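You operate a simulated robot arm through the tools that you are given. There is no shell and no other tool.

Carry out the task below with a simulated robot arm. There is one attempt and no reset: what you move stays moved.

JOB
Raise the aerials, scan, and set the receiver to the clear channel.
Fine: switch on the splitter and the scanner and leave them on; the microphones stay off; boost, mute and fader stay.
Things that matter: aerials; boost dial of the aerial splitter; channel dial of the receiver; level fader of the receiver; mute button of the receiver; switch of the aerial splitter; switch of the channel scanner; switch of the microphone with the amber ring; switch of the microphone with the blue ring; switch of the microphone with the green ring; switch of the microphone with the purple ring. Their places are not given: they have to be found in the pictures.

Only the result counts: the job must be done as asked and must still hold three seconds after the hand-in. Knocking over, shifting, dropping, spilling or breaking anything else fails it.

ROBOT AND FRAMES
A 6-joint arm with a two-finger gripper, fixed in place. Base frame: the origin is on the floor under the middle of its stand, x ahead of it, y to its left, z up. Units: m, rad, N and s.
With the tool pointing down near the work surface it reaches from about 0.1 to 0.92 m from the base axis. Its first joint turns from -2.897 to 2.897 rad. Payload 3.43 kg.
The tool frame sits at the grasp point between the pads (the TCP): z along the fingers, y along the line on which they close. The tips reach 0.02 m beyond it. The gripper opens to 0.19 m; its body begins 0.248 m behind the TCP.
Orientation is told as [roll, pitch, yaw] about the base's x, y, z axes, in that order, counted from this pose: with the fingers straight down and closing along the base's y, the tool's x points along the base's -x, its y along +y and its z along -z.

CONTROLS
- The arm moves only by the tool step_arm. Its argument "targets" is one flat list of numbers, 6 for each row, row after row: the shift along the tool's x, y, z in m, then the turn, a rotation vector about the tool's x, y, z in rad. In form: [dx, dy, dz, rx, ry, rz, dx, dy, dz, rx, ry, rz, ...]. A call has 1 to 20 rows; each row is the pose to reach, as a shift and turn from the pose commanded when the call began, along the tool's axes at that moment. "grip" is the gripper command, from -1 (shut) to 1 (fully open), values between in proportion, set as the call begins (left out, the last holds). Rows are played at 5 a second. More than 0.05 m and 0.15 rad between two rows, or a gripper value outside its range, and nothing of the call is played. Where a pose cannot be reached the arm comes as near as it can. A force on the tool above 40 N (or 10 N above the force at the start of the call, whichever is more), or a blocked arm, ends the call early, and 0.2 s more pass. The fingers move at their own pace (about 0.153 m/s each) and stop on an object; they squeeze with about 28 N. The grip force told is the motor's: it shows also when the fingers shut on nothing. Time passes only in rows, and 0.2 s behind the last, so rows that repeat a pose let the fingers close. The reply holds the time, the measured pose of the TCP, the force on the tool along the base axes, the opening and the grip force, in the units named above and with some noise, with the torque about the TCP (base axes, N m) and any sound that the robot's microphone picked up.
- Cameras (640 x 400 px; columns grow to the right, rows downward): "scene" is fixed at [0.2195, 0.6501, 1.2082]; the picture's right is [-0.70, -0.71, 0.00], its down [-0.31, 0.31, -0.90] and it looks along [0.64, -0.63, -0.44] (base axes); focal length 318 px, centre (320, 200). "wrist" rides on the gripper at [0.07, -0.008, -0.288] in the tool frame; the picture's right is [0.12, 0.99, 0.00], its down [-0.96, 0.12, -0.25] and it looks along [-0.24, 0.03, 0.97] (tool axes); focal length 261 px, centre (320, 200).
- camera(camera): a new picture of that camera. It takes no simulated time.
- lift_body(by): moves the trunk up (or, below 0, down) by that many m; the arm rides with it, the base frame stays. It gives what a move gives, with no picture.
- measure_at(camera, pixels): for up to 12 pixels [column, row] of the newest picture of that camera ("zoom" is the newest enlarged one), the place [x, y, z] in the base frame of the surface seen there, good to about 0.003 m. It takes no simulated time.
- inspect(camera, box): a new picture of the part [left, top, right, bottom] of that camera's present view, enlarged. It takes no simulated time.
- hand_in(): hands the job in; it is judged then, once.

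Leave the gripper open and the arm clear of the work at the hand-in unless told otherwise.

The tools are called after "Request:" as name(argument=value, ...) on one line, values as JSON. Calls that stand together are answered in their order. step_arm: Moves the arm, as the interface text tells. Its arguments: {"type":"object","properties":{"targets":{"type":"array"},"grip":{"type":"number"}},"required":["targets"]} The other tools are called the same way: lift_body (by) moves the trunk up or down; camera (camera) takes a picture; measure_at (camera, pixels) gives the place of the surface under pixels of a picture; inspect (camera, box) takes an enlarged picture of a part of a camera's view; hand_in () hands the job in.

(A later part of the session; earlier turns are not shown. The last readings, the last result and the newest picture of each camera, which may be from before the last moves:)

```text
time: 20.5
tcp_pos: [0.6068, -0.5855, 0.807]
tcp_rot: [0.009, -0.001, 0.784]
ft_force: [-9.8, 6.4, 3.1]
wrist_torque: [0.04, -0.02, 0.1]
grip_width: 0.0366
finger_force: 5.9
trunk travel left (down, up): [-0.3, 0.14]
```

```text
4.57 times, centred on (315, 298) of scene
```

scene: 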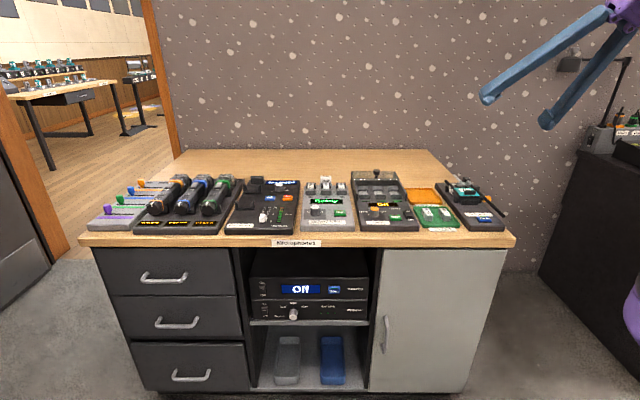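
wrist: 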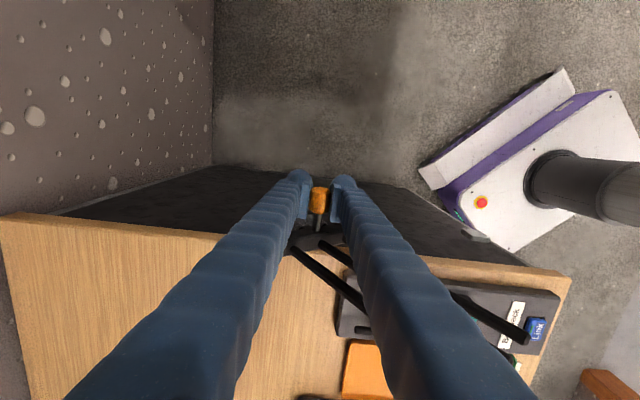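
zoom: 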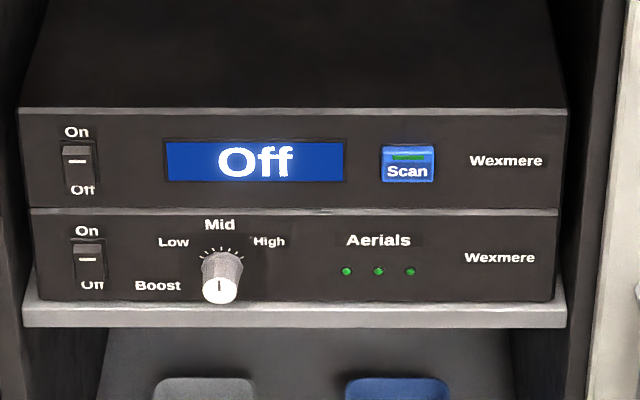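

The force rose to ~12 N: the frame reached its stop, upright. I release by opening to 0.08 m, then slide outward and rise.

Request:
step_arm(targets=[0, 0, 0, 0, 0, 0, 0, 0, 0, 0, 0, 0], grip=-0.158)

Request:
step_arm(targets=[0.02, 0.004, 0, 0, 0, 0, 0.05, 0.008, 0, 0, 0, 0, 0.09, 0.01, 0, 0, 0, 0, 0.1, 0.01, -0.045, 0, 0, 0, 0.1, 0.01, -0.09, 0, 0, 0, 0.1, 0.01, -0.135, 0, 0, 0, 0.1, 0.01, -0.18, 0, 0, 0, 0.1, 0.01, -0.225, 0, 0, 0])

Request:
camera(camera="wrist")

Request:
camera(camera="scene")

```text
time: 21.1
tcp_pos: [0.6092, -0.5869, 0.8064]
tcp_rot: [0.006, -0.003, 0.785]
ft_force: [0.0, 0.6, -0.6]
wrist_torque: [0.01, -0.01, -0.01]
grip_width: 0.0799
finger_force: 0.1
trunk travel left (down, up): [-0.3, 0.14]
```

```text
time: 22.9
tcp_pos: [0.5313, -0.6518, 1.0356]
tcp_rot: [0.007, -0.001, 0.786]
ft_force: [-1.1, -0.2, 0.2]
wrist_torque: [-0.05, -0.02, 0.04]
grip_width: 0.08
finger_force: 0.0
trunk travel left (down, up): [-0.3, 0.14]
```

```text
taken
```

wrist: 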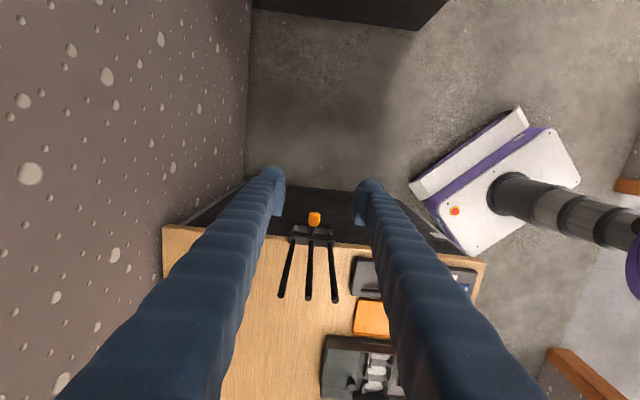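

```text
taken
```

scene: 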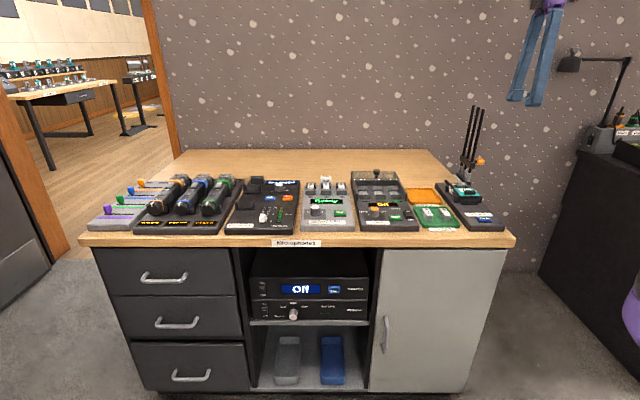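

The aerials stand upright by themselves. Next I retract toward the base and swing over to the left in front of the bench, gripper closed, staying clear of the rods.

Request:
step_arm(targets=[-0.0072, 0.0475, -0.0073, 0, 0, 0, -0.0144, 0.095, -0.0147, 0, 0, 0, -0.0216, 0.1425, -0.022, 0, 0, 0, -0.0287, 0.19, -0.0293, 0, 0, 0, -0.0359, 0.2375, -0.0367, 0, 0, 0, -0.0431, 0.285, -0.044, 0, 0, 0, -0.0815, 0.3092, -0.0383, 0, 0, 0, -0.1199, 0.3335, -0.0326, 0, 0, 0, -0.1583, 0.3577, -0.0269, 0, 0, 0, -0.1966, 0.382, -0.0211, 0, 0, 0, -0.235, 0.4062, -0.0154, 0, 0, 0, -0.2734, 0.4305, -0.0097, 0, 0, 0, -0.3118, 0.4547, -0.004, 0, 0, 0, -0.3502, 0.4789, 0.0017, 0, 0, 0, -0.3886, 0.5032, 0.0074, 0, 0, 0, -0.427, 0.5274, 0.0131, 0, 0, 0, -0.4654, 0.5517, 0.0189, 0, 0, 0, -0.5037, 0.5759, 0.0246, 0, 0, 0, -0.5421, 0.6002, 0.0303, 0, 0, 0, -0.5805, 0.6244, 0.036, 0, 0, 0], grip=-1)

Request:
camera(camera="scene")

Request:
camera(camera="wrist")

```text
time: 27.1
tcp_pos: [0.5005, 0.2011, 0.9997]
tcp_rot: [0.008, 0.0, 0.784]
ft_force: [-0.1, -0.3, 0.2]
wrist_torque: [-0.04, 0.01, 0.01]
grip_width: 0.0001
finger_force: 28.3
trunk travel left (down, up): [-0.3, 0.14]
```

```text
taken
```

scene: 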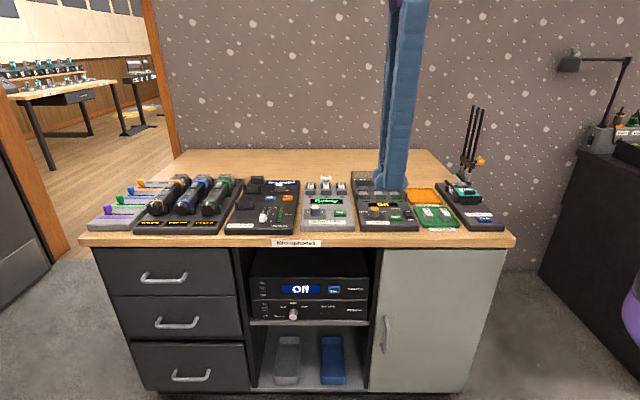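

```text
taken
```

wrist: 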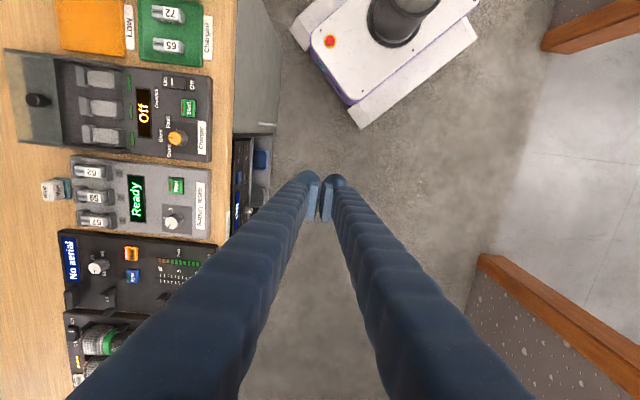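

Now I move in front of the units and pitch the tool by 70° so the fingers point toward the panel.

Request:
step_arm(targets=[-0.0282, 0.0068, 0.0167, 0.1356, 0, 0, -0.0564, 0.0137, 0.0333, 0.2711, 0, 0, -0.0846, 0.0205, 0.05, 0.4067, 0, 0, -0.1128, 0.0273, 0.0667, 0.5422, 0, 0, -0.141, 0.0342, 0.0833, 0.6778, 0, 0, -0.1692, 0.041, 0.1, 0.8133, 0, 0, -0.1974, 0.0478, 0.1167, 0.9489, 0, 0, -0.2256, 0.0547, 0.1333, 1.0844, 0, 0, -0.2538, 0.0615, 0.15, 1.22, 0, 0])

Request:
camera(camera="scene")

Request:
camera(camera="wrist")

```text
time: 29.1
tcp_pos: [0.6357, 0.4244, 0.8532]
tcp_rot: [-1.212, -0.002, 0.787]
ft_force: [0.0, -0.6, 0.6]
wrist_torque: [0.07, 0.12, -0.06]
grip_width: 0.0
finger_force: 27.6
trunk travel left (down, up): [-0.3, 0.14]
```

```text
taken
```

scene: 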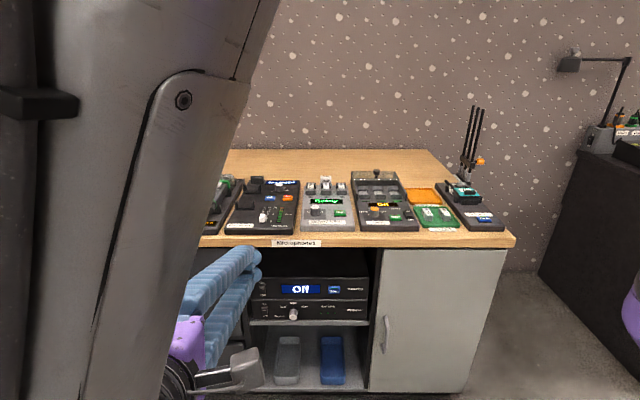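

```text
taken
```

wrist: 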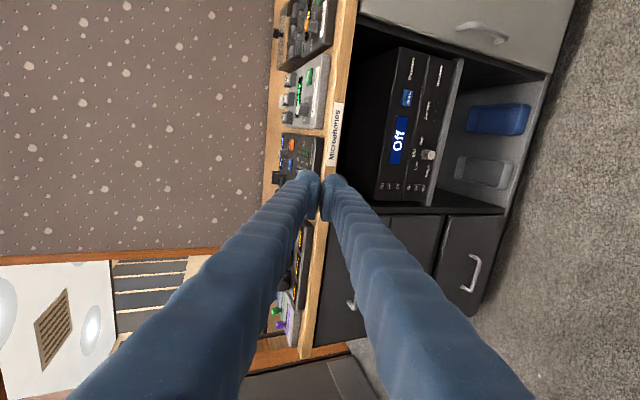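

The arm handles this pose. I'll enlarge the panel in the wrist view and measure the switches and Scan button.

Request:
inspect(camera="wrist", box=[360, 50, 470, 210])

Request:
inspect(camera="wrist", box=[370, 150, 440, 210])

```text
2.50 times, centred on (415, 130) of wrist
```

zoom: 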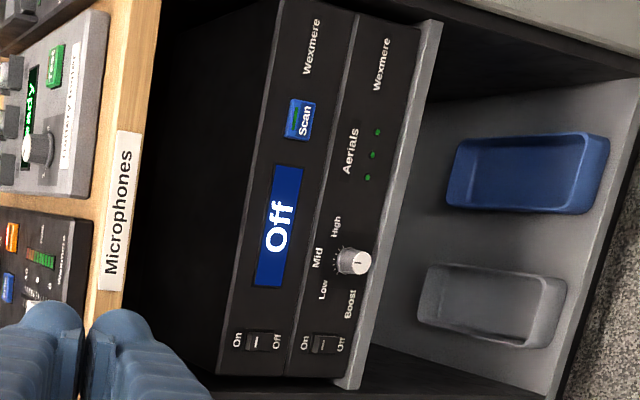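

```text
6.67 times, centred on (405, 180) of wrist
```

zoom: 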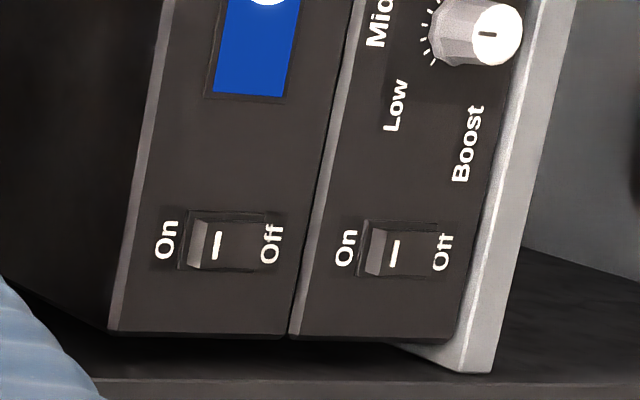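

The rockers show their On side standing out. I'll measure their places and the panel around.

Request:
measure_at(camera="zoom", pixels=[[203, 243], [215, 244], [235, 244], [255, 240], [170, 240], [383, 250], [393, 252], [410, 252], [432, 250], [348, 250], [230, 160], [480, 35]])

```text
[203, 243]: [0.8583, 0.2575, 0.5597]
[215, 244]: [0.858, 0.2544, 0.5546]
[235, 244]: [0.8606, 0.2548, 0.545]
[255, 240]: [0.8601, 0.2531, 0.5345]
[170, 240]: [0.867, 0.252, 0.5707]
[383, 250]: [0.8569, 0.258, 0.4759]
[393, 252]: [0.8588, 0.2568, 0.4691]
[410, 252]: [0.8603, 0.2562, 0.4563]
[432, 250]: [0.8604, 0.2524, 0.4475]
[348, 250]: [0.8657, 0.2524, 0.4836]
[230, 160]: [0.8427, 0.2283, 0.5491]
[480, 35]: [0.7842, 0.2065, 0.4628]
```

Scanner rocker: u≈0.787, z 0.533–0.561; splitter rocker: z 0.447–0.476; panel face at f≈0.434, rockers stand out to ≈0.427. I'll lower in front of the panel with a 40° downward tilt so the upper fingertip leads, stopping about 0.07 m before the scanner rocker.

Request:
step_arm(targets=[-0.0063, 0.0396, 0.0145, -0.058, 0, 0, -0.0126, 0.0793, 0.029, -0.117, 0, 0, -0.0189, 0.1189, 0.0435, -0.175, 0, 0, -0.0252, 0.1585, 0.0581, -0.233, 0, 0, -0.0315, 0.1982, 0.0726, -0.292, 0, 0, -0.0378, 0.2378, 0.0871, -0.35, 0, 0, -0.0378, 0.2223, 0.1295, -0.35, 0, 0, -0.0378, 0.2068, 0.1719, -0.35, 0, 0, -0.0378, 0.1912, 0.2143, -0.35, 0, 0, -0.0378, 0.1757, 0.2567, -0.35, 0, 0])

Request:
camera(camera="scene")

Request:
camera(camera="wrist")

```text
time: 31.3
tcp_pos: [0.7877, 0.324, 0.5966]
tcp_rot: [-0.862, 0.0, 0.787]
ft_force: [0.8, -0.8, -0.3]
wrist_torque: [-0.03, 0.02, 0.01]
grip_width: 0.0002
finger_force: 27.6
trunk travel left (down, up): [-0.3, 0.14]
```

```text
taken
```

scene: 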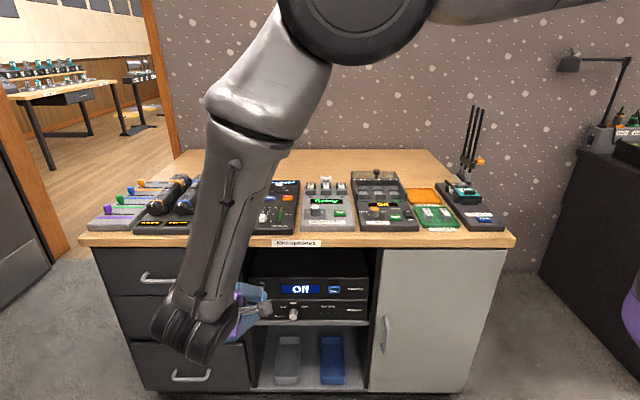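

```text
taken
```

wrist: 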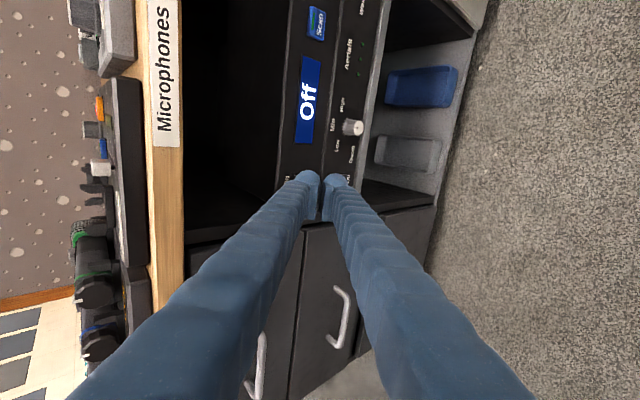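

The closed fingertips are right in front of the scanner/splitter switches. I'll enlarge around the tips (320,185).

Request:
inspect(camera="wrist", box=[270, 130, 380, 220])

Request:
measure_at(camera="zoom", pixels=[[240, 190], [255, 185], [270, 195], [345, 195], [370, 185], [210, 180], [150, 150]])

```text
4.44 times, centred on (325, 175) of wrist
```

zoom: 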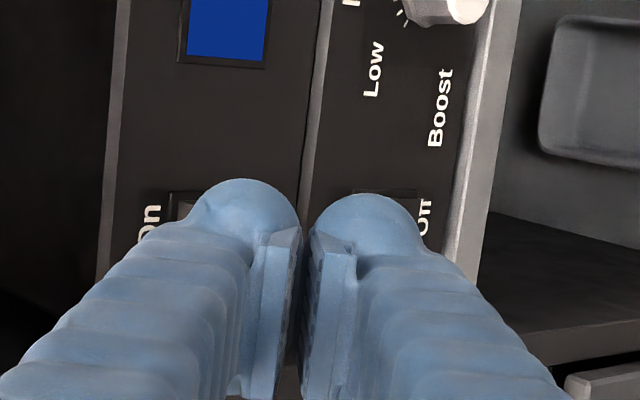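

```text
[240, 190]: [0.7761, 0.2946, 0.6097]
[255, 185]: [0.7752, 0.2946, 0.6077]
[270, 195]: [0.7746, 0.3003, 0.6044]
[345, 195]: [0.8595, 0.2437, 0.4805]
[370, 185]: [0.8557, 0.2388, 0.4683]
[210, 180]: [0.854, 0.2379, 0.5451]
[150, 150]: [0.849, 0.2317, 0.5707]
```

The upper finger's dome is about 15 mm above the tool axis. I move to ~1 cm in front of the scanner rocker's upper half (TCP f≈0.385, z≈0.548).

Request:
step_arm(targets=[0, 0.0001, 0.025, 0, 0, 0, 0, 0.0002, 0.05, 0, 0, 0, 0, 0.0003, 0.0749, 0, 0, 0])

Request:
inspect(camera="wrist", box=[270, 130, 380, 220])

Request:
inspect(camera="scene", box=[220, 255, 340, 335])

```text
time: 32.1
tcp_pos: [0.8268, 0.2847, 0.5481]
tcp_rot: [-0.862, -0.002, 0.787]
ft_force: [-0.4, -0.8, -0.6]
wrist_torque: [0.04, 0.03, 0.01]
grip_width: 0.0001
finger_force: 28.0
trunk travel left (down, up): [-0.3, 0.14]
```

```text
4.44 times, centred on (325, 175) of wrist
```

zoom: 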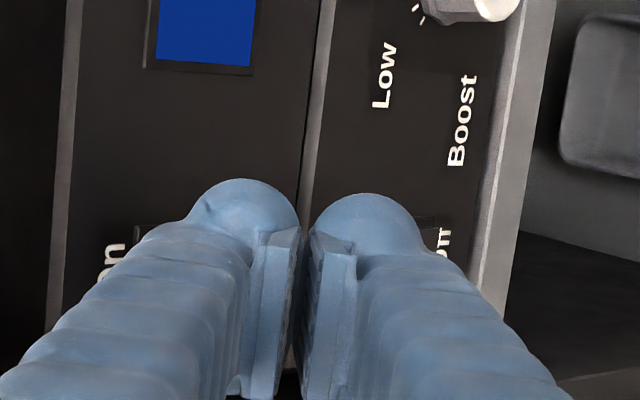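

```text
5.00 times, centred on (280, 295) of scene
```

zoom: 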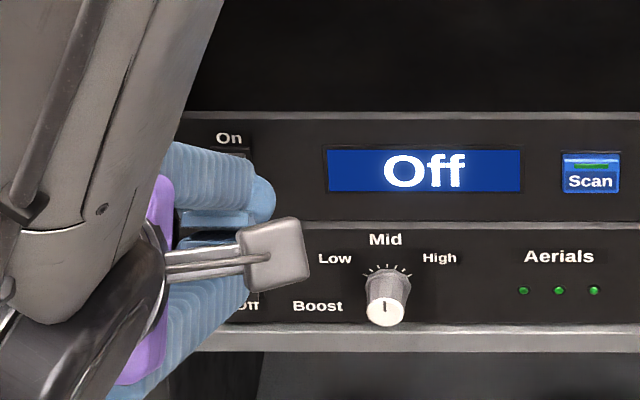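

Fingertip is just in front of the rocker's upper half. I press forward along the panel normal, up to 0.022 m in small rows.

Request:
step_arm(targets=[0, -0.0065, 0.0076, 0, 0, 0, 0, -0.0097, 0.0115, 0, 0, 0, 0, -0.0116, 0.0138, 0, 0, 0, 0, -0.0129, 0.0153, 0, 0, 0, 0, -0.0142, 0.0168, 0, 0, 0])

Request:
inspect(camera="scene", box=[220, 255, 340, 335])

```text
time: 33.4
tcp_pos: [0.8414, 0.2734, 0.549]
tcp_rot: [-0.861, -0.002, 0.789]
ft_force: [-8.8, 6.0, 2.1]
wrist_torque: [-0.16, 0.01, -0.03]
grip_width: 0.0001
finger_force: 28.3
trunk travel left (down, up): [-0.3, 0.14]
stopped in row 5: the force on the tool passed its limit at 42 N (the readings are from after the stop); the commanded pose is now the measured one
```

```text
5.00 times, centred on (280, 295) of scene
```

zoom: 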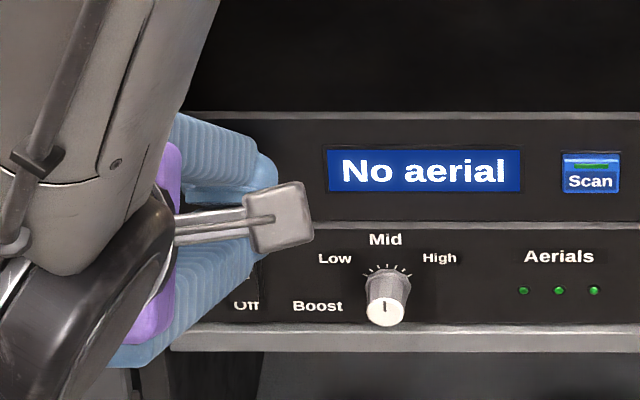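

The scanner is on and reads "No aerial" (the splitter is still off). I'll measure the shelf edge below the splitter before pressing its switch.

Request:
measure_at(camera="zoom", pixels=[[400, 330], [400, 342], [300, 342], [500, 325], [385, 305], [590, 170], [580, 185], [600, 185], [590, 190]])

Request:
step_arm(targets=[0, 0.0194, -0.0229, 0, 0, 0, 0, 0.0387, -0.0458, 0, 0, 0])

Request:
inspect(camera="scene", box=[220, 255, 340, 335])

```text
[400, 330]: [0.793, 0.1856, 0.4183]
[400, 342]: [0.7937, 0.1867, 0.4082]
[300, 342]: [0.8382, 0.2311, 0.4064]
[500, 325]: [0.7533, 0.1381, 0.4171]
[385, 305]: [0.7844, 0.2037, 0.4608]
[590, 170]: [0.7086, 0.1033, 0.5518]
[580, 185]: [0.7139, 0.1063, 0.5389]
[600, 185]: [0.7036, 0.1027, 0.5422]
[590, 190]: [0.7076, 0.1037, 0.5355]
```

```text
time: 34.0
tcp_pos: [0.7986, 0.3155, 0.5467]
tcp_rot: [-0.861, -0.003, 0.786]
ft_force: [0.1, -0.5, 0.9]
wrist_torque: [-0.02, -0.05, 0.03]
grip_width: 0.0
finger_force: 27.8
trunk travel left (down, up): [-0.3, 0.14]
```

```text
5.00 times, centred on (280, 295) of scene
```

zoom: 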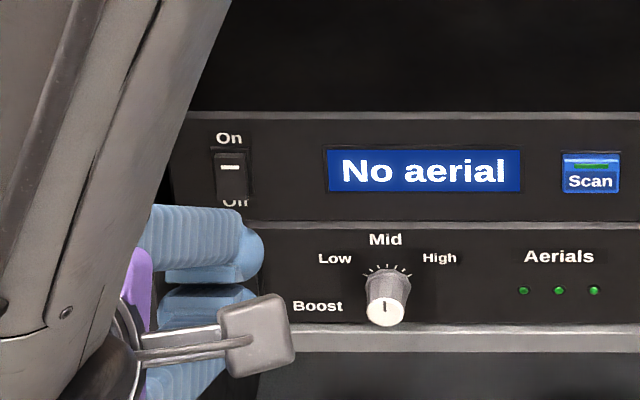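

Scanner rocker is now On. I go down to the splitter rocker, about 1.5 cm in front of it.

Request:
step_arm(targets=[0, 0.0123, 0.0284, 0, 0, 0, 0, 0.0246, 0.0569, 0, 0, 0, 0, 0.0369, 0.0853, 0, 0, 0])

Request:
inspect(camera="wrist", box=[270, 130, 380, 220])

Request:
inspect(camera="scene", box=[220, 255, 340, 335])

```text
time: 34.8
tcp_pos: [0.8295, 0.2856, 0.465]
tcp_rot: [-0.861, -0.001, 0.788]
ft_force: [0.9, 0.0, 0.5]
wrist_torque: [0.0, 0.05, -0.06]
grip_width: 0.0
finger_force: 28.1
trunk travel left (down, up): [-0.3, 0.14]
```

```text
4.44 times, centred on (325, 175) of wrist
```

zoom: 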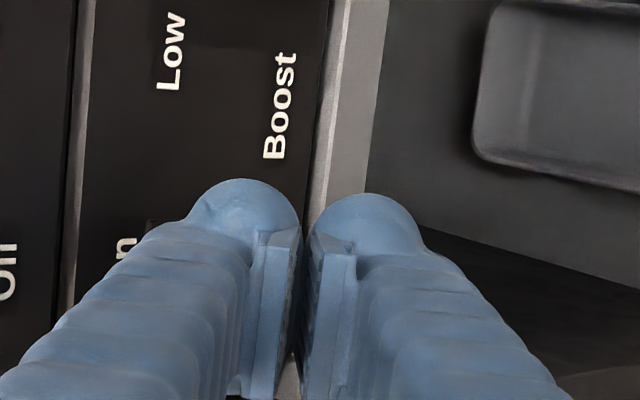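

```text
5.00 times, centred on (280, 295) of scene
```

zoom: 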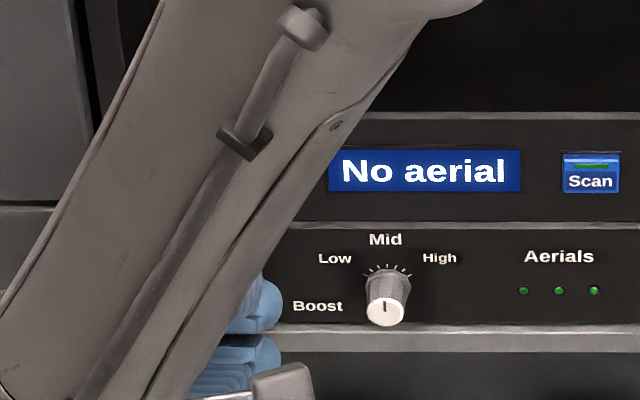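

In place. I press forward the same way.

Request:
step_arm(targets=[0, -0.0052, 0.0061, 0, 0, 0, 0, -0.0077, 0.0092, 0, 0, 0, 0, -0.0097, 0.0115, 0, 0, 0, 0, -0.011, 0.013, 0, 0, 0])

Request:
inspect(camera="scene", box=[220, 255, 340, 335])

```text
time: 35.8
tcp_pos: [0.8416, 0.2737, 0.4634]
tcp_rot: [-0.862, 0.001, 0.788]
ft_force: [-1.5, 1.2, 1.3]
wrist_torque: [0.0, 0.02, -0.03]
grip_width: 0.0002
finger_force: 27.7
trunk travel left (down, up): [-0.3, 0.14]
```

```text
5.00 times, centred on (280, 295) of scene
```

zoom: 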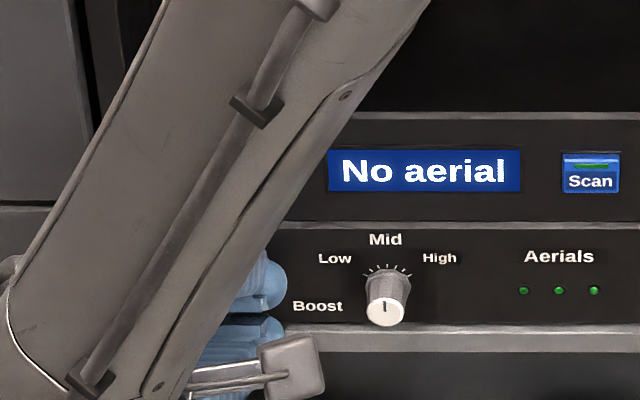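

Only light force so far and still "No aerial". I press on a few more millimetres.

Request:
step_arm(targets=[0, -0.0013, 0.0015, 0, 0, 0, 0, -0.0026, 0.0031, 0, 0, 0, 0, -0.0039, 0.0046, 0, 0, 0])

Request:
inspect(camera="scene", box=[220, 255, 340, 335])

```text
time: 36.6
tcp_pos: [0.8426, 0.2728, 0.4643]
tcp_rot: [-0.857, -0.001, 0.792]
ft_force: [-8.1, 4.5, 3.3]
wrist_torque: [-0.14, 0.02, -0.05]
grip_width: 0.0
finger_force: 27.9
trunk travel left (down, up): [-0.3, 0.14]
stopped in row 3: the force on the tool passed its limit at 44 N (the readings are from after the stop); the commanded pose is now the measured one
```

```text
5.00 times, centred on (280, 295) of scene
```

zoom: 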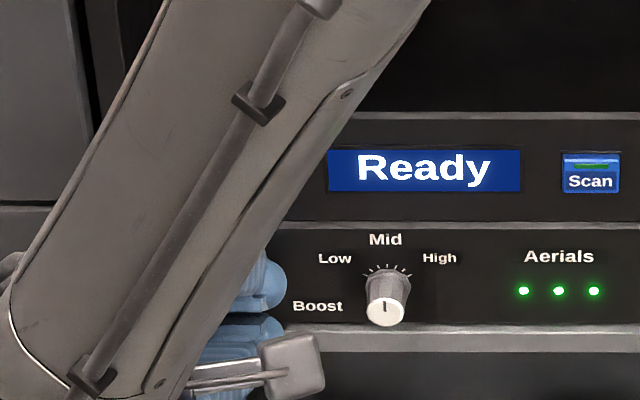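

Splitter on: three aerial LEDs lit and the scanner reads "Ready". Now I back off, move right to the Scan button (u≈0.574, z≈0.543) and stop ~1.5 cm before it.

Request:
step_arm(targets=[0, 0.0226, -0.0268, 0, 0, 0, 0, 0.0452, -0.0535, 0, 0, 0, 0.0358, 0.0362, -0.0611, 0, 0, 0, 0.0715, 0.0272, -0.0687, 0, 0, 0, 0.1073, 0.0182, -0.0763, 0, 0, 0, 0.1431, 0.0092, -0.0839, 0, 0, 0, 0.1788, 0.0002, -0.0915, 0, 0, 0, 0.2146, -0.0088, -0.0991, 0, 0, 0, 0.2146, -0.025, -0.08, 0, 0, 0, 0.2146, -0.0411, -0.0609, 0, 0, 0])

Request:
inspect(camera="wrist", box=[260, 110, 400, 220])

Request:
inspect(camera="scene", box=[240, 255, 380, 335])

```text
time: 38.8
tcp_pos: [0.6782, 0.1339, 0.5343]
tcp_rot: [-0.858, -0.001, 0.789]
ft_force: [0.0, 0.2, -0.4]
wrist_torque: [-0.01, -0.02, -0.05]
grip_width: 0.0
finger_force: 28.4
trunk travel left (down, up): [-0.3, 0.14]
```

```text
3.64 times, centred on (330, 165) of wrist
```

zoom: 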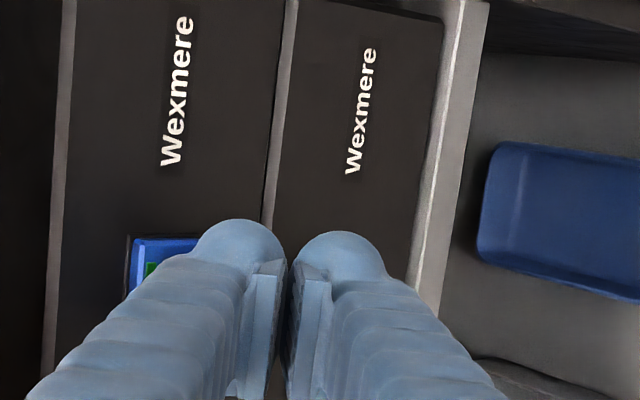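

```text
4.57 times, centred on (310, 295) of scene
```

zoom: 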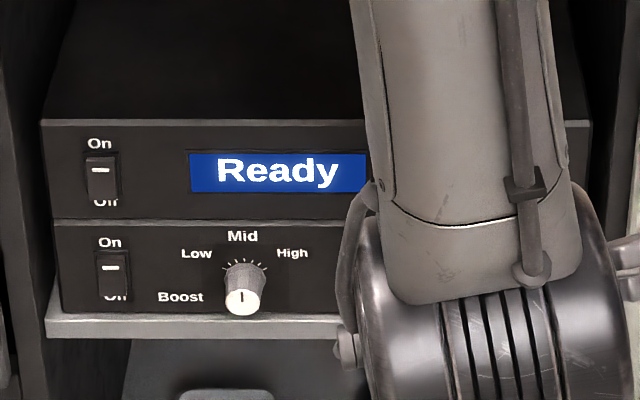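

Both rockers show On. I press the Scan button forward in small rows.

Request:
step_arm(targets=[0, -0.0065, 0.0076, 0, 0, 0, 0, -0.0084, 0.0099, 0, 0, 0, 0, -0.0097, 0.0115, 0, 0, 0, 0, -0.011, 0.013, 0, 0, 0])

Request:
inspect(camera="scene", box=[240, 255, 380, 335])

Request:
inspect(camera="wrist", box=[260, 110, 400, 220])

```text
time: 39.8
tcp_pos: [0.6894, 0.1205, 0.5333]
tcp_rot: [-0.86, -0.001, 0.788]
ft_force: [0.2, 1.3, 0.1]
wrist_torque: [-0.01, 0.01, -0.03]
grip_width: 0.0001
finger_force: 28.2
trunk travel left (down, up): [-0.3, 0.14]
```

```text
4.57 times, centred on (310, 295) of scene
```

zoom: 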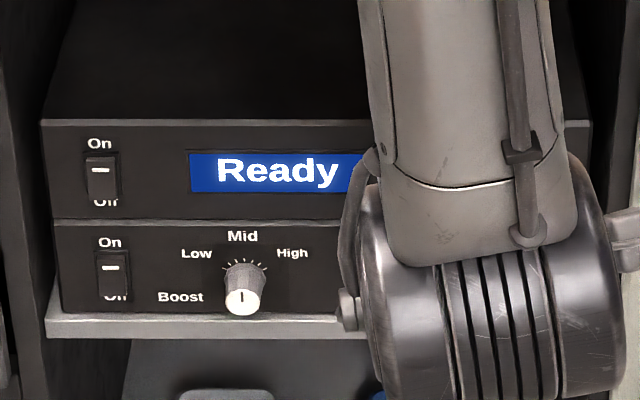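

```text
3.64 times, centred on (330, 165) of wrist
```

zoom: 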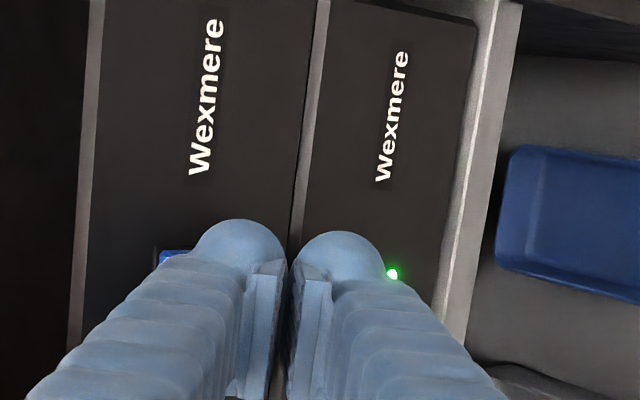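

Not pressed yet; a few more millimetres.

Request:
step_arm(targets=[0, -0.001, 0.0011, 0, 0, 0, 0, -0.0019, 0.0023, 0, 0, 0, 0, -0.0026, 0.0031, 0, 0, 0])

Request:
inspect(camera="scene", box=[240, 255, 380, 335])

```text
time: 40.6
tcp_pos: [0.6922, 0.1184, 0.5339]
tcp_rot: [-0.858, -0.001, 0.79]
ft_force: [-6.0, 6.6, 0.0]
wrist_torque: [-0.09, -0.09, 0.02]
grip_width: 0.0
finger_force: 27.9
trunk travel left (down, up): [-0.3, 0.14]
heard: click
```

```text
4.57 times, centred on (310, 295) of scene
```

zoom: 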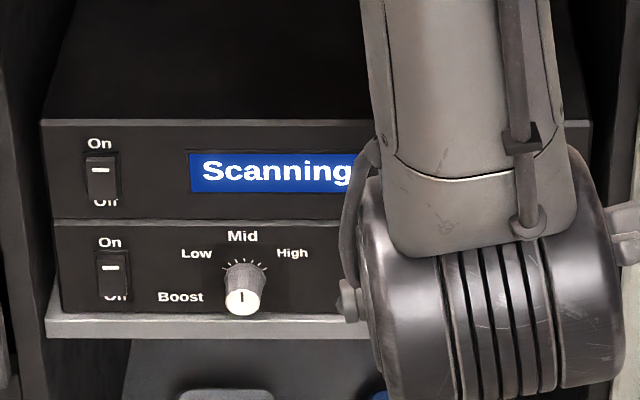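

A click was heard and it reads "Scanning". I back off from the button and let time pass.

Request:
step_arm(targets=[0, 0.0194, -0.0229, 0, 0, 0, 0, 0.0452, -0.0535, 0, 0, 0, 0, 0.071, -0.084, 0, 0, 0, 0, 0.071, -0.084, 0, 0, 0, 0, 0.071, -0.084, 0, 0, 0, 0, 0.071, -0.084, 0, 0, 0, 0, 0.071, -0.084, 0, 0, 0])

Request:
inspect(camera="scene", box=[240, 255, 380, 335])

Request:
camera(camera="wrist")

```text
time: 42.2
tcp_pos: [0.6148, 0.1968, 0.5358]
tcp_rot: [-0.858, 0.0, 0.788]
ft_force: [-0.3, -0.3, 0.6]
wrist_torque: [0.01, -0.04, 0.0]
grip_width: 0.0
finger_force: 27.6
trunk travel left (down, up): [-0.3, 0.14]
```

```text
4.57 times, centred on (310, 295) of scene
```

zoom: 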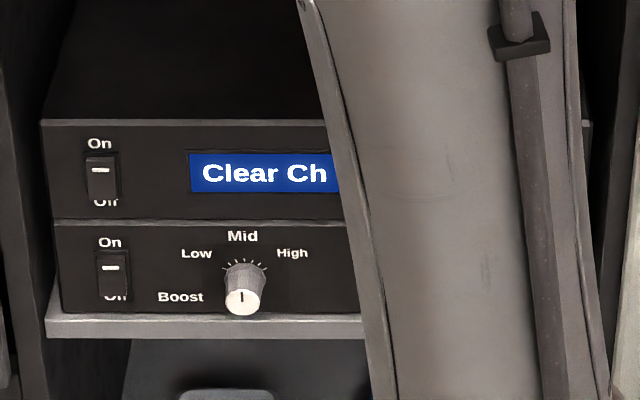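

```text
taken
```

wrist: 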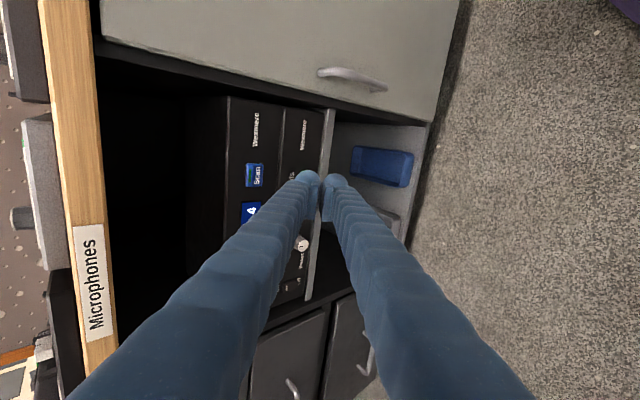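

The display reads "Clear Ch …"; part of it is visible in the wrist view at (251,213). I'll enlarge that.

Request:
inspect(camera="wrist", box=[230, 180, 290, 240])

```text
6.67 times, centred on (260, 210) of wrist
```

zoom: 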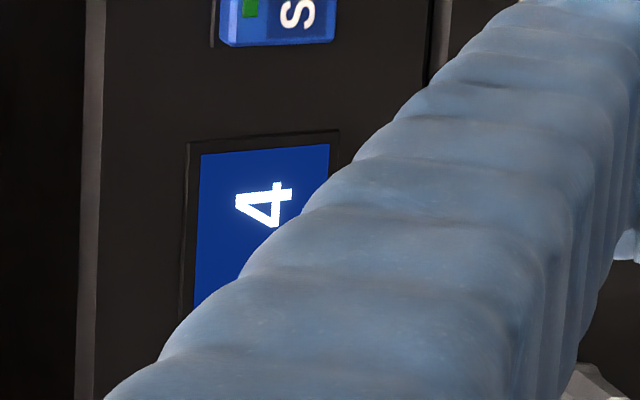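

It ends with "4". I back away and rise so that I can read the whole display and then work on the receiver.

Request:
step_arm(targets=[0, 0.0323, -0.0382, 0, 0, 0, 0, 0.0645, -0.0764, 0, 0, 0, -0.01, 0.0294, -0.1061, 0, 0, 0, -0.02, -0.0058, -0.1357, 0, 0, 0, -0.03, -0.0409, -0.1654, 0, 0, 0, -0.04, -0.0761, -0.1951, 0, 0, 0, -0.05, -0.1112, -0.2248, 0, 0, 0, -0.06, -0.1463, -0.2544, 0, 0, 0, -0.07, -0.1815, -0.2841, 0, 0, 0, -0.08, -0.2166, -0.3138, 0, 0, 0, -0.09, -0.2518, -0.3434, 0, 0, 0, -0.1, -0.2869, -0.3731, 0, 0, 0])

Request:
camera(camera="scene")

Request:
inspect(camera="scene", box=[240, 255, 380, 335])

Request:
camera(camera="wrist")

```text
time: 44.8
tcp_pos: [0.6164, 0.3339, 0.9985]
tcp_rot: [-0.859, 0.002, 0.789]
ft_force: [-1.3, -0.1, -0.1]
wrist_torque: [0.02, -0.01, 0.02]
grip_width: 0.0001
finger_force: 28.3
trunk travel left (down, up): [-0.3, 0.14]
```

```text
taken
```

scene: 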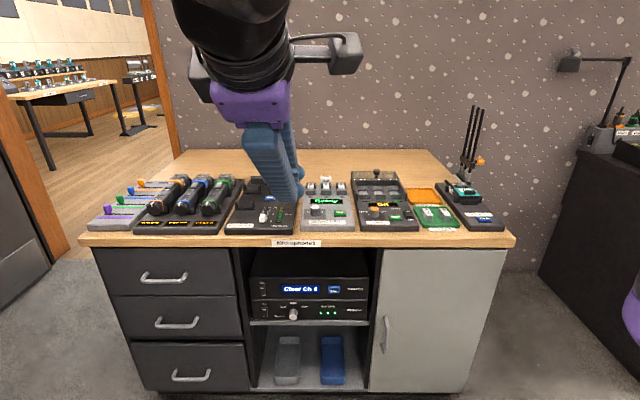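

```text
4.57 times, centred on (310, 295) of scene
```

zoom: 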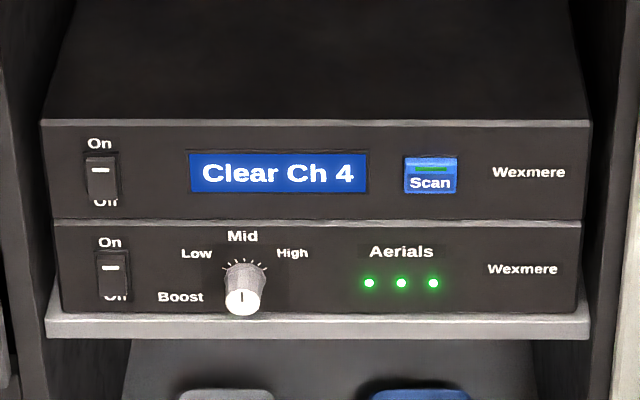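

```text
taken
```

wrist: 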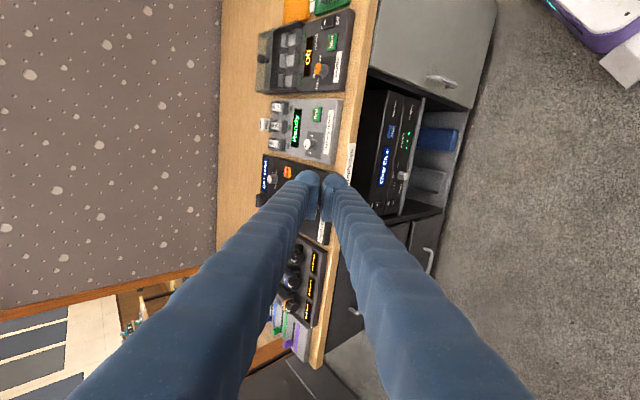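

The scan says "Clear Ch 4". Now I need the receiver's channel dial; I'll enlarge the receiver in the wrist and scene views.

Request:
inspect(camera="wrist", box=[250, 140, 330, 250])

Request:
inspect(camera="scene", box=[230, 170, 310, 220])

```text
3.64 times, centred on (290, 195) of wrist
```

zoom: 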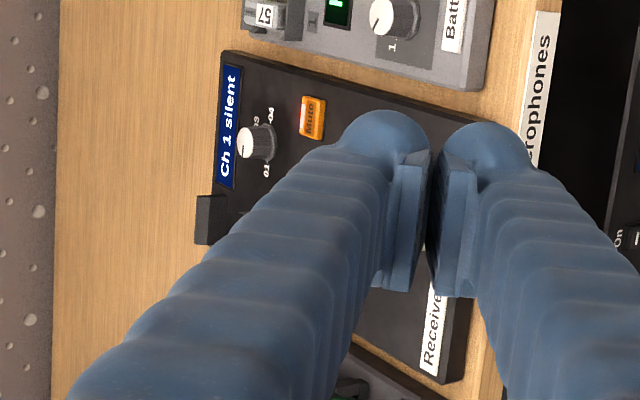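

```text
8.00 times, centred on (270, 195) of scene
```

zoom: 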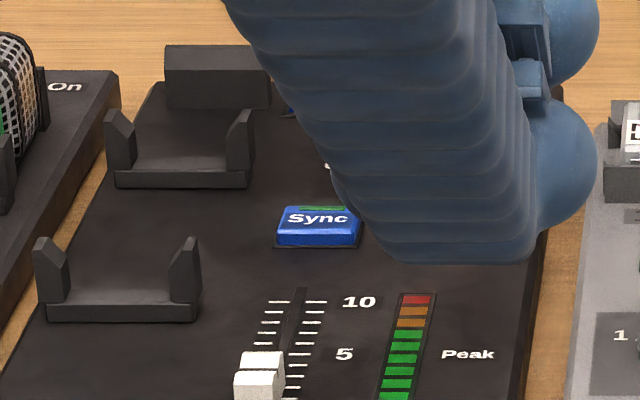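

The receiver now shows "Ch 1 silent", so the dial is on 1 and must go to 4. I'll roll the tool by 90° so the fingers close along the bench front (camera behind), and open the gripper to see the dial.

Request:
step_arm(targets=[0, 0, 0, 0, 0, 0.1428, 0, 0, 0, 0, 0, 0.2856, 0, 0, 0, 0, 0, 0.4284, 0, 0, 0, 0, 0, 0.5712, 0, 0, 0, 0, 0, 0.714, 0, 0, 0, 0, 0, 0.8568, 0, 0, 0, 0, 0, 0.9996, 0, 0, 0, 0, 0, 1.1424, 0, 0, 0, 0, 0, 1.2852, 0, 0, 0, 0, 0, 1.428, 0, 0, 0, 0, 0, 1.5708], grip=0.2)

Request:
camera(camera="wrist")

Request:
camera(camera="scene")

```text
time: 47.2
tcp_pos: [0.6173, 0.3334, 0.9967]
tcp_rot: [0.005, -0.86, -0.787]
ft_force: [0.8, -0.3, 0.1]
wrist_torque: [-0.02, -0.02, 0.01]
grip_width: 0.1137
finger_force: 0.0
trunk travel left (down, up): [-0.3, 0.14]
```

```text
taken
```

wrist: 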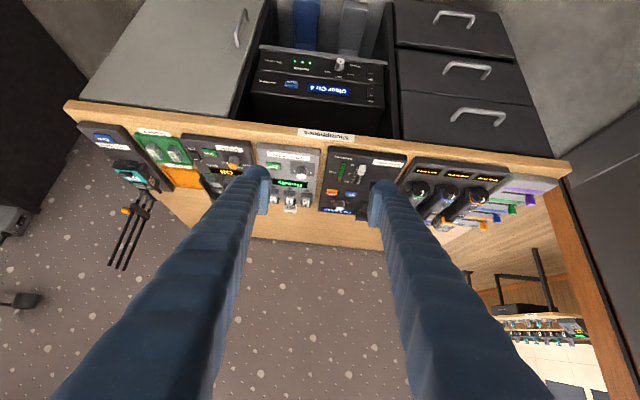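

```text
taken
```

scene: 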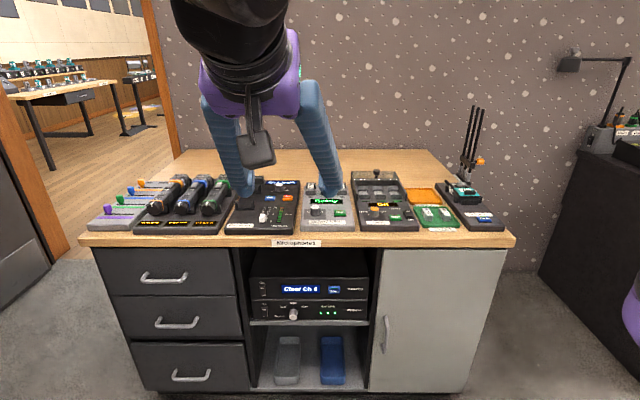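

Clear view of the receiver at about (355,180). I'll enlarge it in both cameras.

Request:
inspect(camera="wrist", box=[310, 140, 400, 225])

Request:
inspect(camera="scene", box=[250, 170, 310, 210])

```text
4.71 times, centred on (355, 182) of wrist
```

zoom: 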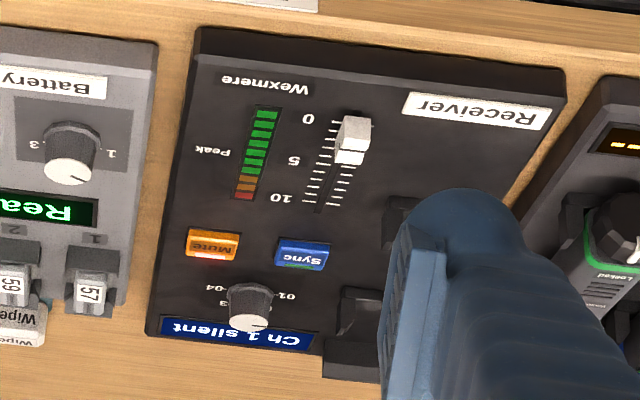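

```text
10.00 times, centred on (280, 190) of scene
```

zoom: 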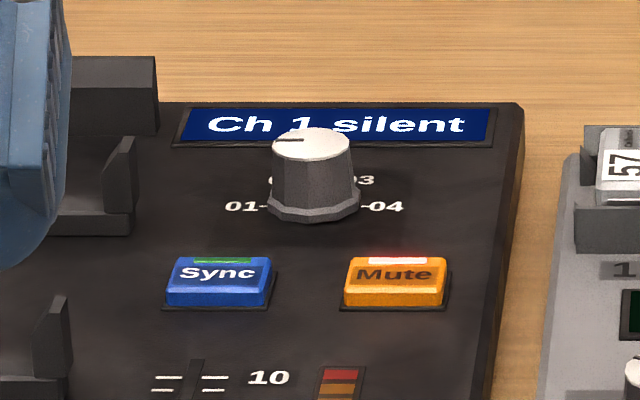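

The pointer is on 01 (left), with 04 directly opposite (right): about 180° clockwise via 02 and 03. I'll measure the dial and its surroundings.

Request:
measure_at(camera="zoom", pixels=[[313, 143], [280, 143], [345, 148], [313, 132], [313, 155], [315, 190], [240, 207], [390, 207], [215, 275], [395, 270], [120, 160], [505, 120]])

Request:
inspect(camera="wrist", box=[325, 185, 375, 225])

Request:
measure_at(camera="zoom", pixels=[[310, 255], [285, 255], [340, 255], [310, 268], [310, 180], [310, 215]])

```text
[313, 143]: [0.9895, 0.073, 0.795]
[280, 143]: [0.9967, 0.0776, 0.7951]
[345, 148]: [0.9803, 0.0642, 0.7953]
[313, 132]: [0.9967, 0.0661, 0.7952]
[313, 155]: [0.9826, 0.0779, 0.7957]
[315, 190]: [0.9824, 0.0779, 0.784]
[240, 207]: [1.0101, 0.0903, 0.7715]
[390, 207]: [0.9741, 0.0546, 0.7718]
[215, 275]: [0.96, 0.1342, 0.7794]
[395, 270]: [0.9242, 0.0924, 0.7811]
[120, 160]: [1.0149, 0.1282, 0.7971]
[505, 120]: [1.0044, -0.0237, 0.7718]
```

```text
10.00 times, centred on (350, 205) of wrist
```

zoom: 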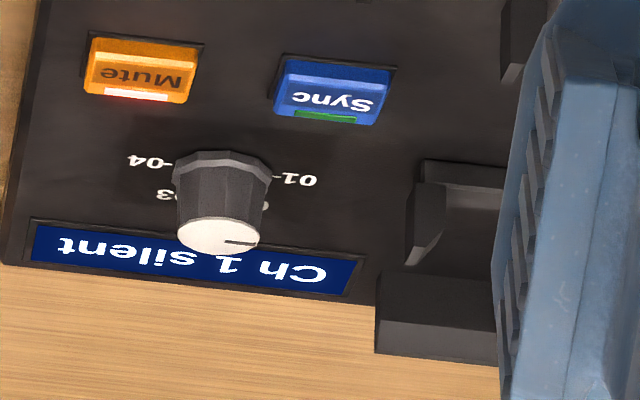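

```text
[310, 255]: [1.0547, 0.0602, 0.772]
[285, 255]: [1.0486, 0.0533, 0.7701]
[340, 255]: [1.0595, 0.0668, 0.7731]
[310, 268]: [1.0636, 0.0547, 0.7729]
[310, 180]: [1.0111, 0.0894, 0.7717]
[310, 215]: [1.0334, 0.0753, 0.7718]
```

Dial axis ≈ (0.989, 0.0715), top z≈0.795, panel z≈0.772. I also check the clip and the buttons near the dial in this zoom.

Request:
measure_at(camera="zoom", pixels=[[425, 215], [412, 240], [440, 195], [425, 165], [385, 310], [440, 310], [330, 80], [365, 110], [140, 60], [110, 95], [225, 235], [240, 250]])

```text
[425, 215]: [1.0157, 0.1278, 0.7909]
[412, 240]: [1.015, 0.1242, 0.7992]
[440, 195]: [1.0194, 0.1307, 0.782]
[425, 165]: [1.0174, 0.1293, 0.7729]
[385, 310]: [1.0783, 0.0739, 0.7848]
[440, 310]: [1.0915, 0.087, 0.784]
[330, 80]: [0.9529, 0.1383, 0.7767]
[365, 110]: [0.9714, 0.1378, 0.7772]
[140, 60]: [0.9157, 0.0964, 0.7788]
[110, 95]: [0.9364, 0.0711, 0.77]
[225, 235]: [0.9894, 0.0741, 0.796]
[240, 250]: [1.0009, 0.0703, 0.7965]
```

The clip is 6 cm from the dial axis, so the fingers fit. I move over the bench, reducing the tilt to 0.6 rad and closing the gripper to 0.04 m.

Request:
step_arm(targets=[-0.0372, -0.007, 0.027, 0, 0.052, 0, -0.0744, -0.014, 0.0539, 0, 0.104, 0, -0.1116, -0.021, 0.0809, 0, 0.156, 0, -0.1488, -0.028, 0.1078, 0, 0.208, 0, -0.186, -0.035, 0.1348, 0, 0.26, 0], grip=-0.579)

Request:
step_arm(targets=[0, 0, 0, -0.074, 0, -0.10825, 0, 0, 0, -0.148, 0, -0.2165, 0, 0, 0, -0.222, 0, -0.32475, 0, 0, 0, -0.296, 0, -0.433, 0, 0, 0, -0.37, 0, -0.54125, 0, 0, 0, -0.444, 0, -0.6495, 0, 0, 0, -0.518, 0, -0.75775, 0, 0, 0, -0.592, 0, -0.866])

Request:
camera(camera="wrist")

Request:
camera(camera="scene")

```text
time: 48.4
tcp_pos: [0.7526, 0.1476, 1.0461]
tcp_rot: [0.0, -0.597, -0.78]
ft_force: [0.2, 0.1, -0.2]
wrist_torque: [0.07, 0.03, 0.01]
grip_width: 0.0403
finger_force: 0.0
trunk travel left (down, up): [-0.3, 0.14]
```

```text
time: 50.2
tcp_pos: [0.7453, 0.1667, 1.0454]
tcp_rot: [0.006, -0.606, 0.111]
ft_force: [0.0, 0.1, 1.4]
wrist_torque: [0.02, 0.0, -0.01]
grip_width: 0.0401
finger_force: 0.2
out of reach, approached as far as the arm can: row 7, 8
trunk travel left (down, up): [-0.3, 0.14]
```

```text
taken
```

wrist: 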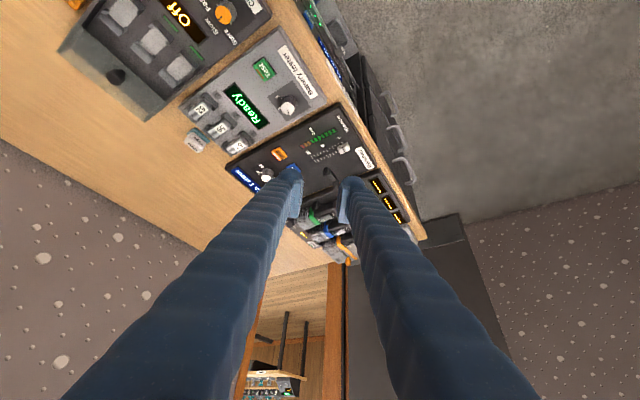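

```text
taken
```

scene: 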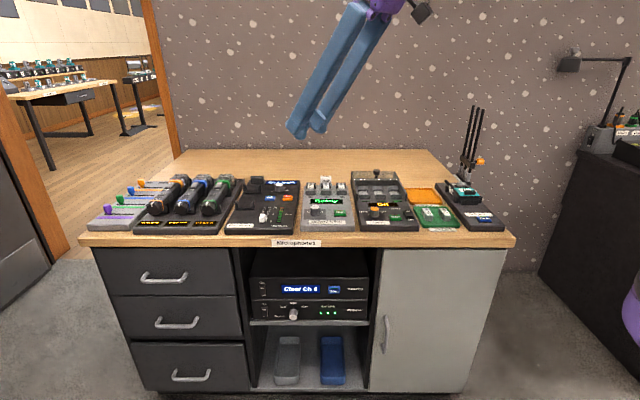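

Yaw stopped at 0.11 rad because the pose was too close in. I move outward toward the dial to gain room.

Request:
step_arm(targets=[-0.0245, -0.0264, 0.0272, 0, 0, 0, -0.0491, -0.0529, 0.0543, 0, 0, 0, -0.0736, -0.0793, 0.0815, 0, 0, 0])

```text
time: 51.0
tcp_pos: [0.8474, 0.1408, 1.0145]
tcp_rot: [0.033, -0.614, 0.034]
ft_force: [0.8, -1.1, 0.4]
wrist_torque: [0.13, 0.04, 0.12]
grip_width: 0.0401
finger_force: 0.1
out of reach, approached as far as the arm can: row 1, 2, 3
trunk travel left (down, up): [-0.3, 0.14]
```

Still limited near this direction at this height. I'll turn the yaw back by 0.35 rad and go lower, where the wrist has more room.

Request:
step_arm(targets=[0.0048, -0.0112, 0.027, 0.0495, 0, 0.0723, 0.0095, -0.0223, 0.0541, 0.099, 0, 0.1445, 0.0143, -0.0335, 0.0812, 0.1485, 0, 0.2168, 0.019, -0.0446, 0.1082, 0.198, 0, 0.289])

Request:
camera(camera="scene")

```text
time: 52.0
tcp_pos: [0.8953, 0.1043, 0.9141]
tcp_rot: [0.035, -0.606, -0.316]
ft_force: [-0.5, -0.2, 0.0]
wrist_torque: [-0.01, 0.03, -0.02]
grip_width: 0.0402
finger_force: 0.0
trunk travel left (down, up): [-0.3, 0.14]
```

```text
taken
```

scene: 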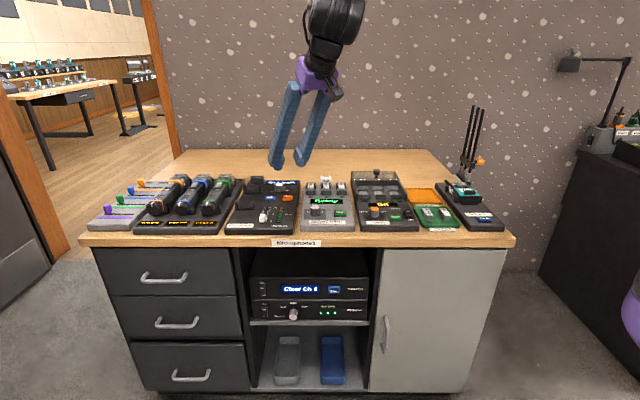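

That was reached (yaw −0.316). From this lower height I try going toward the dial hover with yaw back to ~0.

Request:
step_arm(targets=[-0.0098, -0.0066, 0.0125, -0.0547, 0, -0.096, -0.0196, -0.0133, 0.0249, -0.1093, 0, -0.192, -0.0294, -0.0199, 0.0374, -0.164, 0, -0.288])

Request:
camera(camera="wrist")

```text
time: 52.8
tcp_pos: [0.9276, 0.0811, 0.9025]
tcp_rot: [0.003, -0.611, -0.021]
ft_force: [-0.5, 0.9, 0.7]
wrist_torque: [-0.17, -0.06, -0.06]
grip_width: 0.0402
finger_force: 0.1
out of reach, approached as far as the arm can: row 3
trunk travel left (down, up): [-0.3, 0.14]
```

```text
taken
```

wrist: 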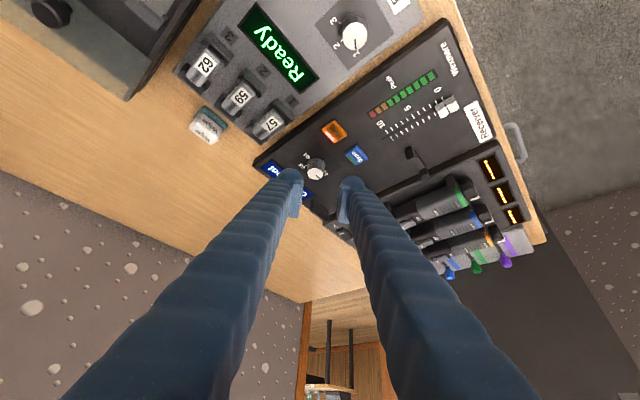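

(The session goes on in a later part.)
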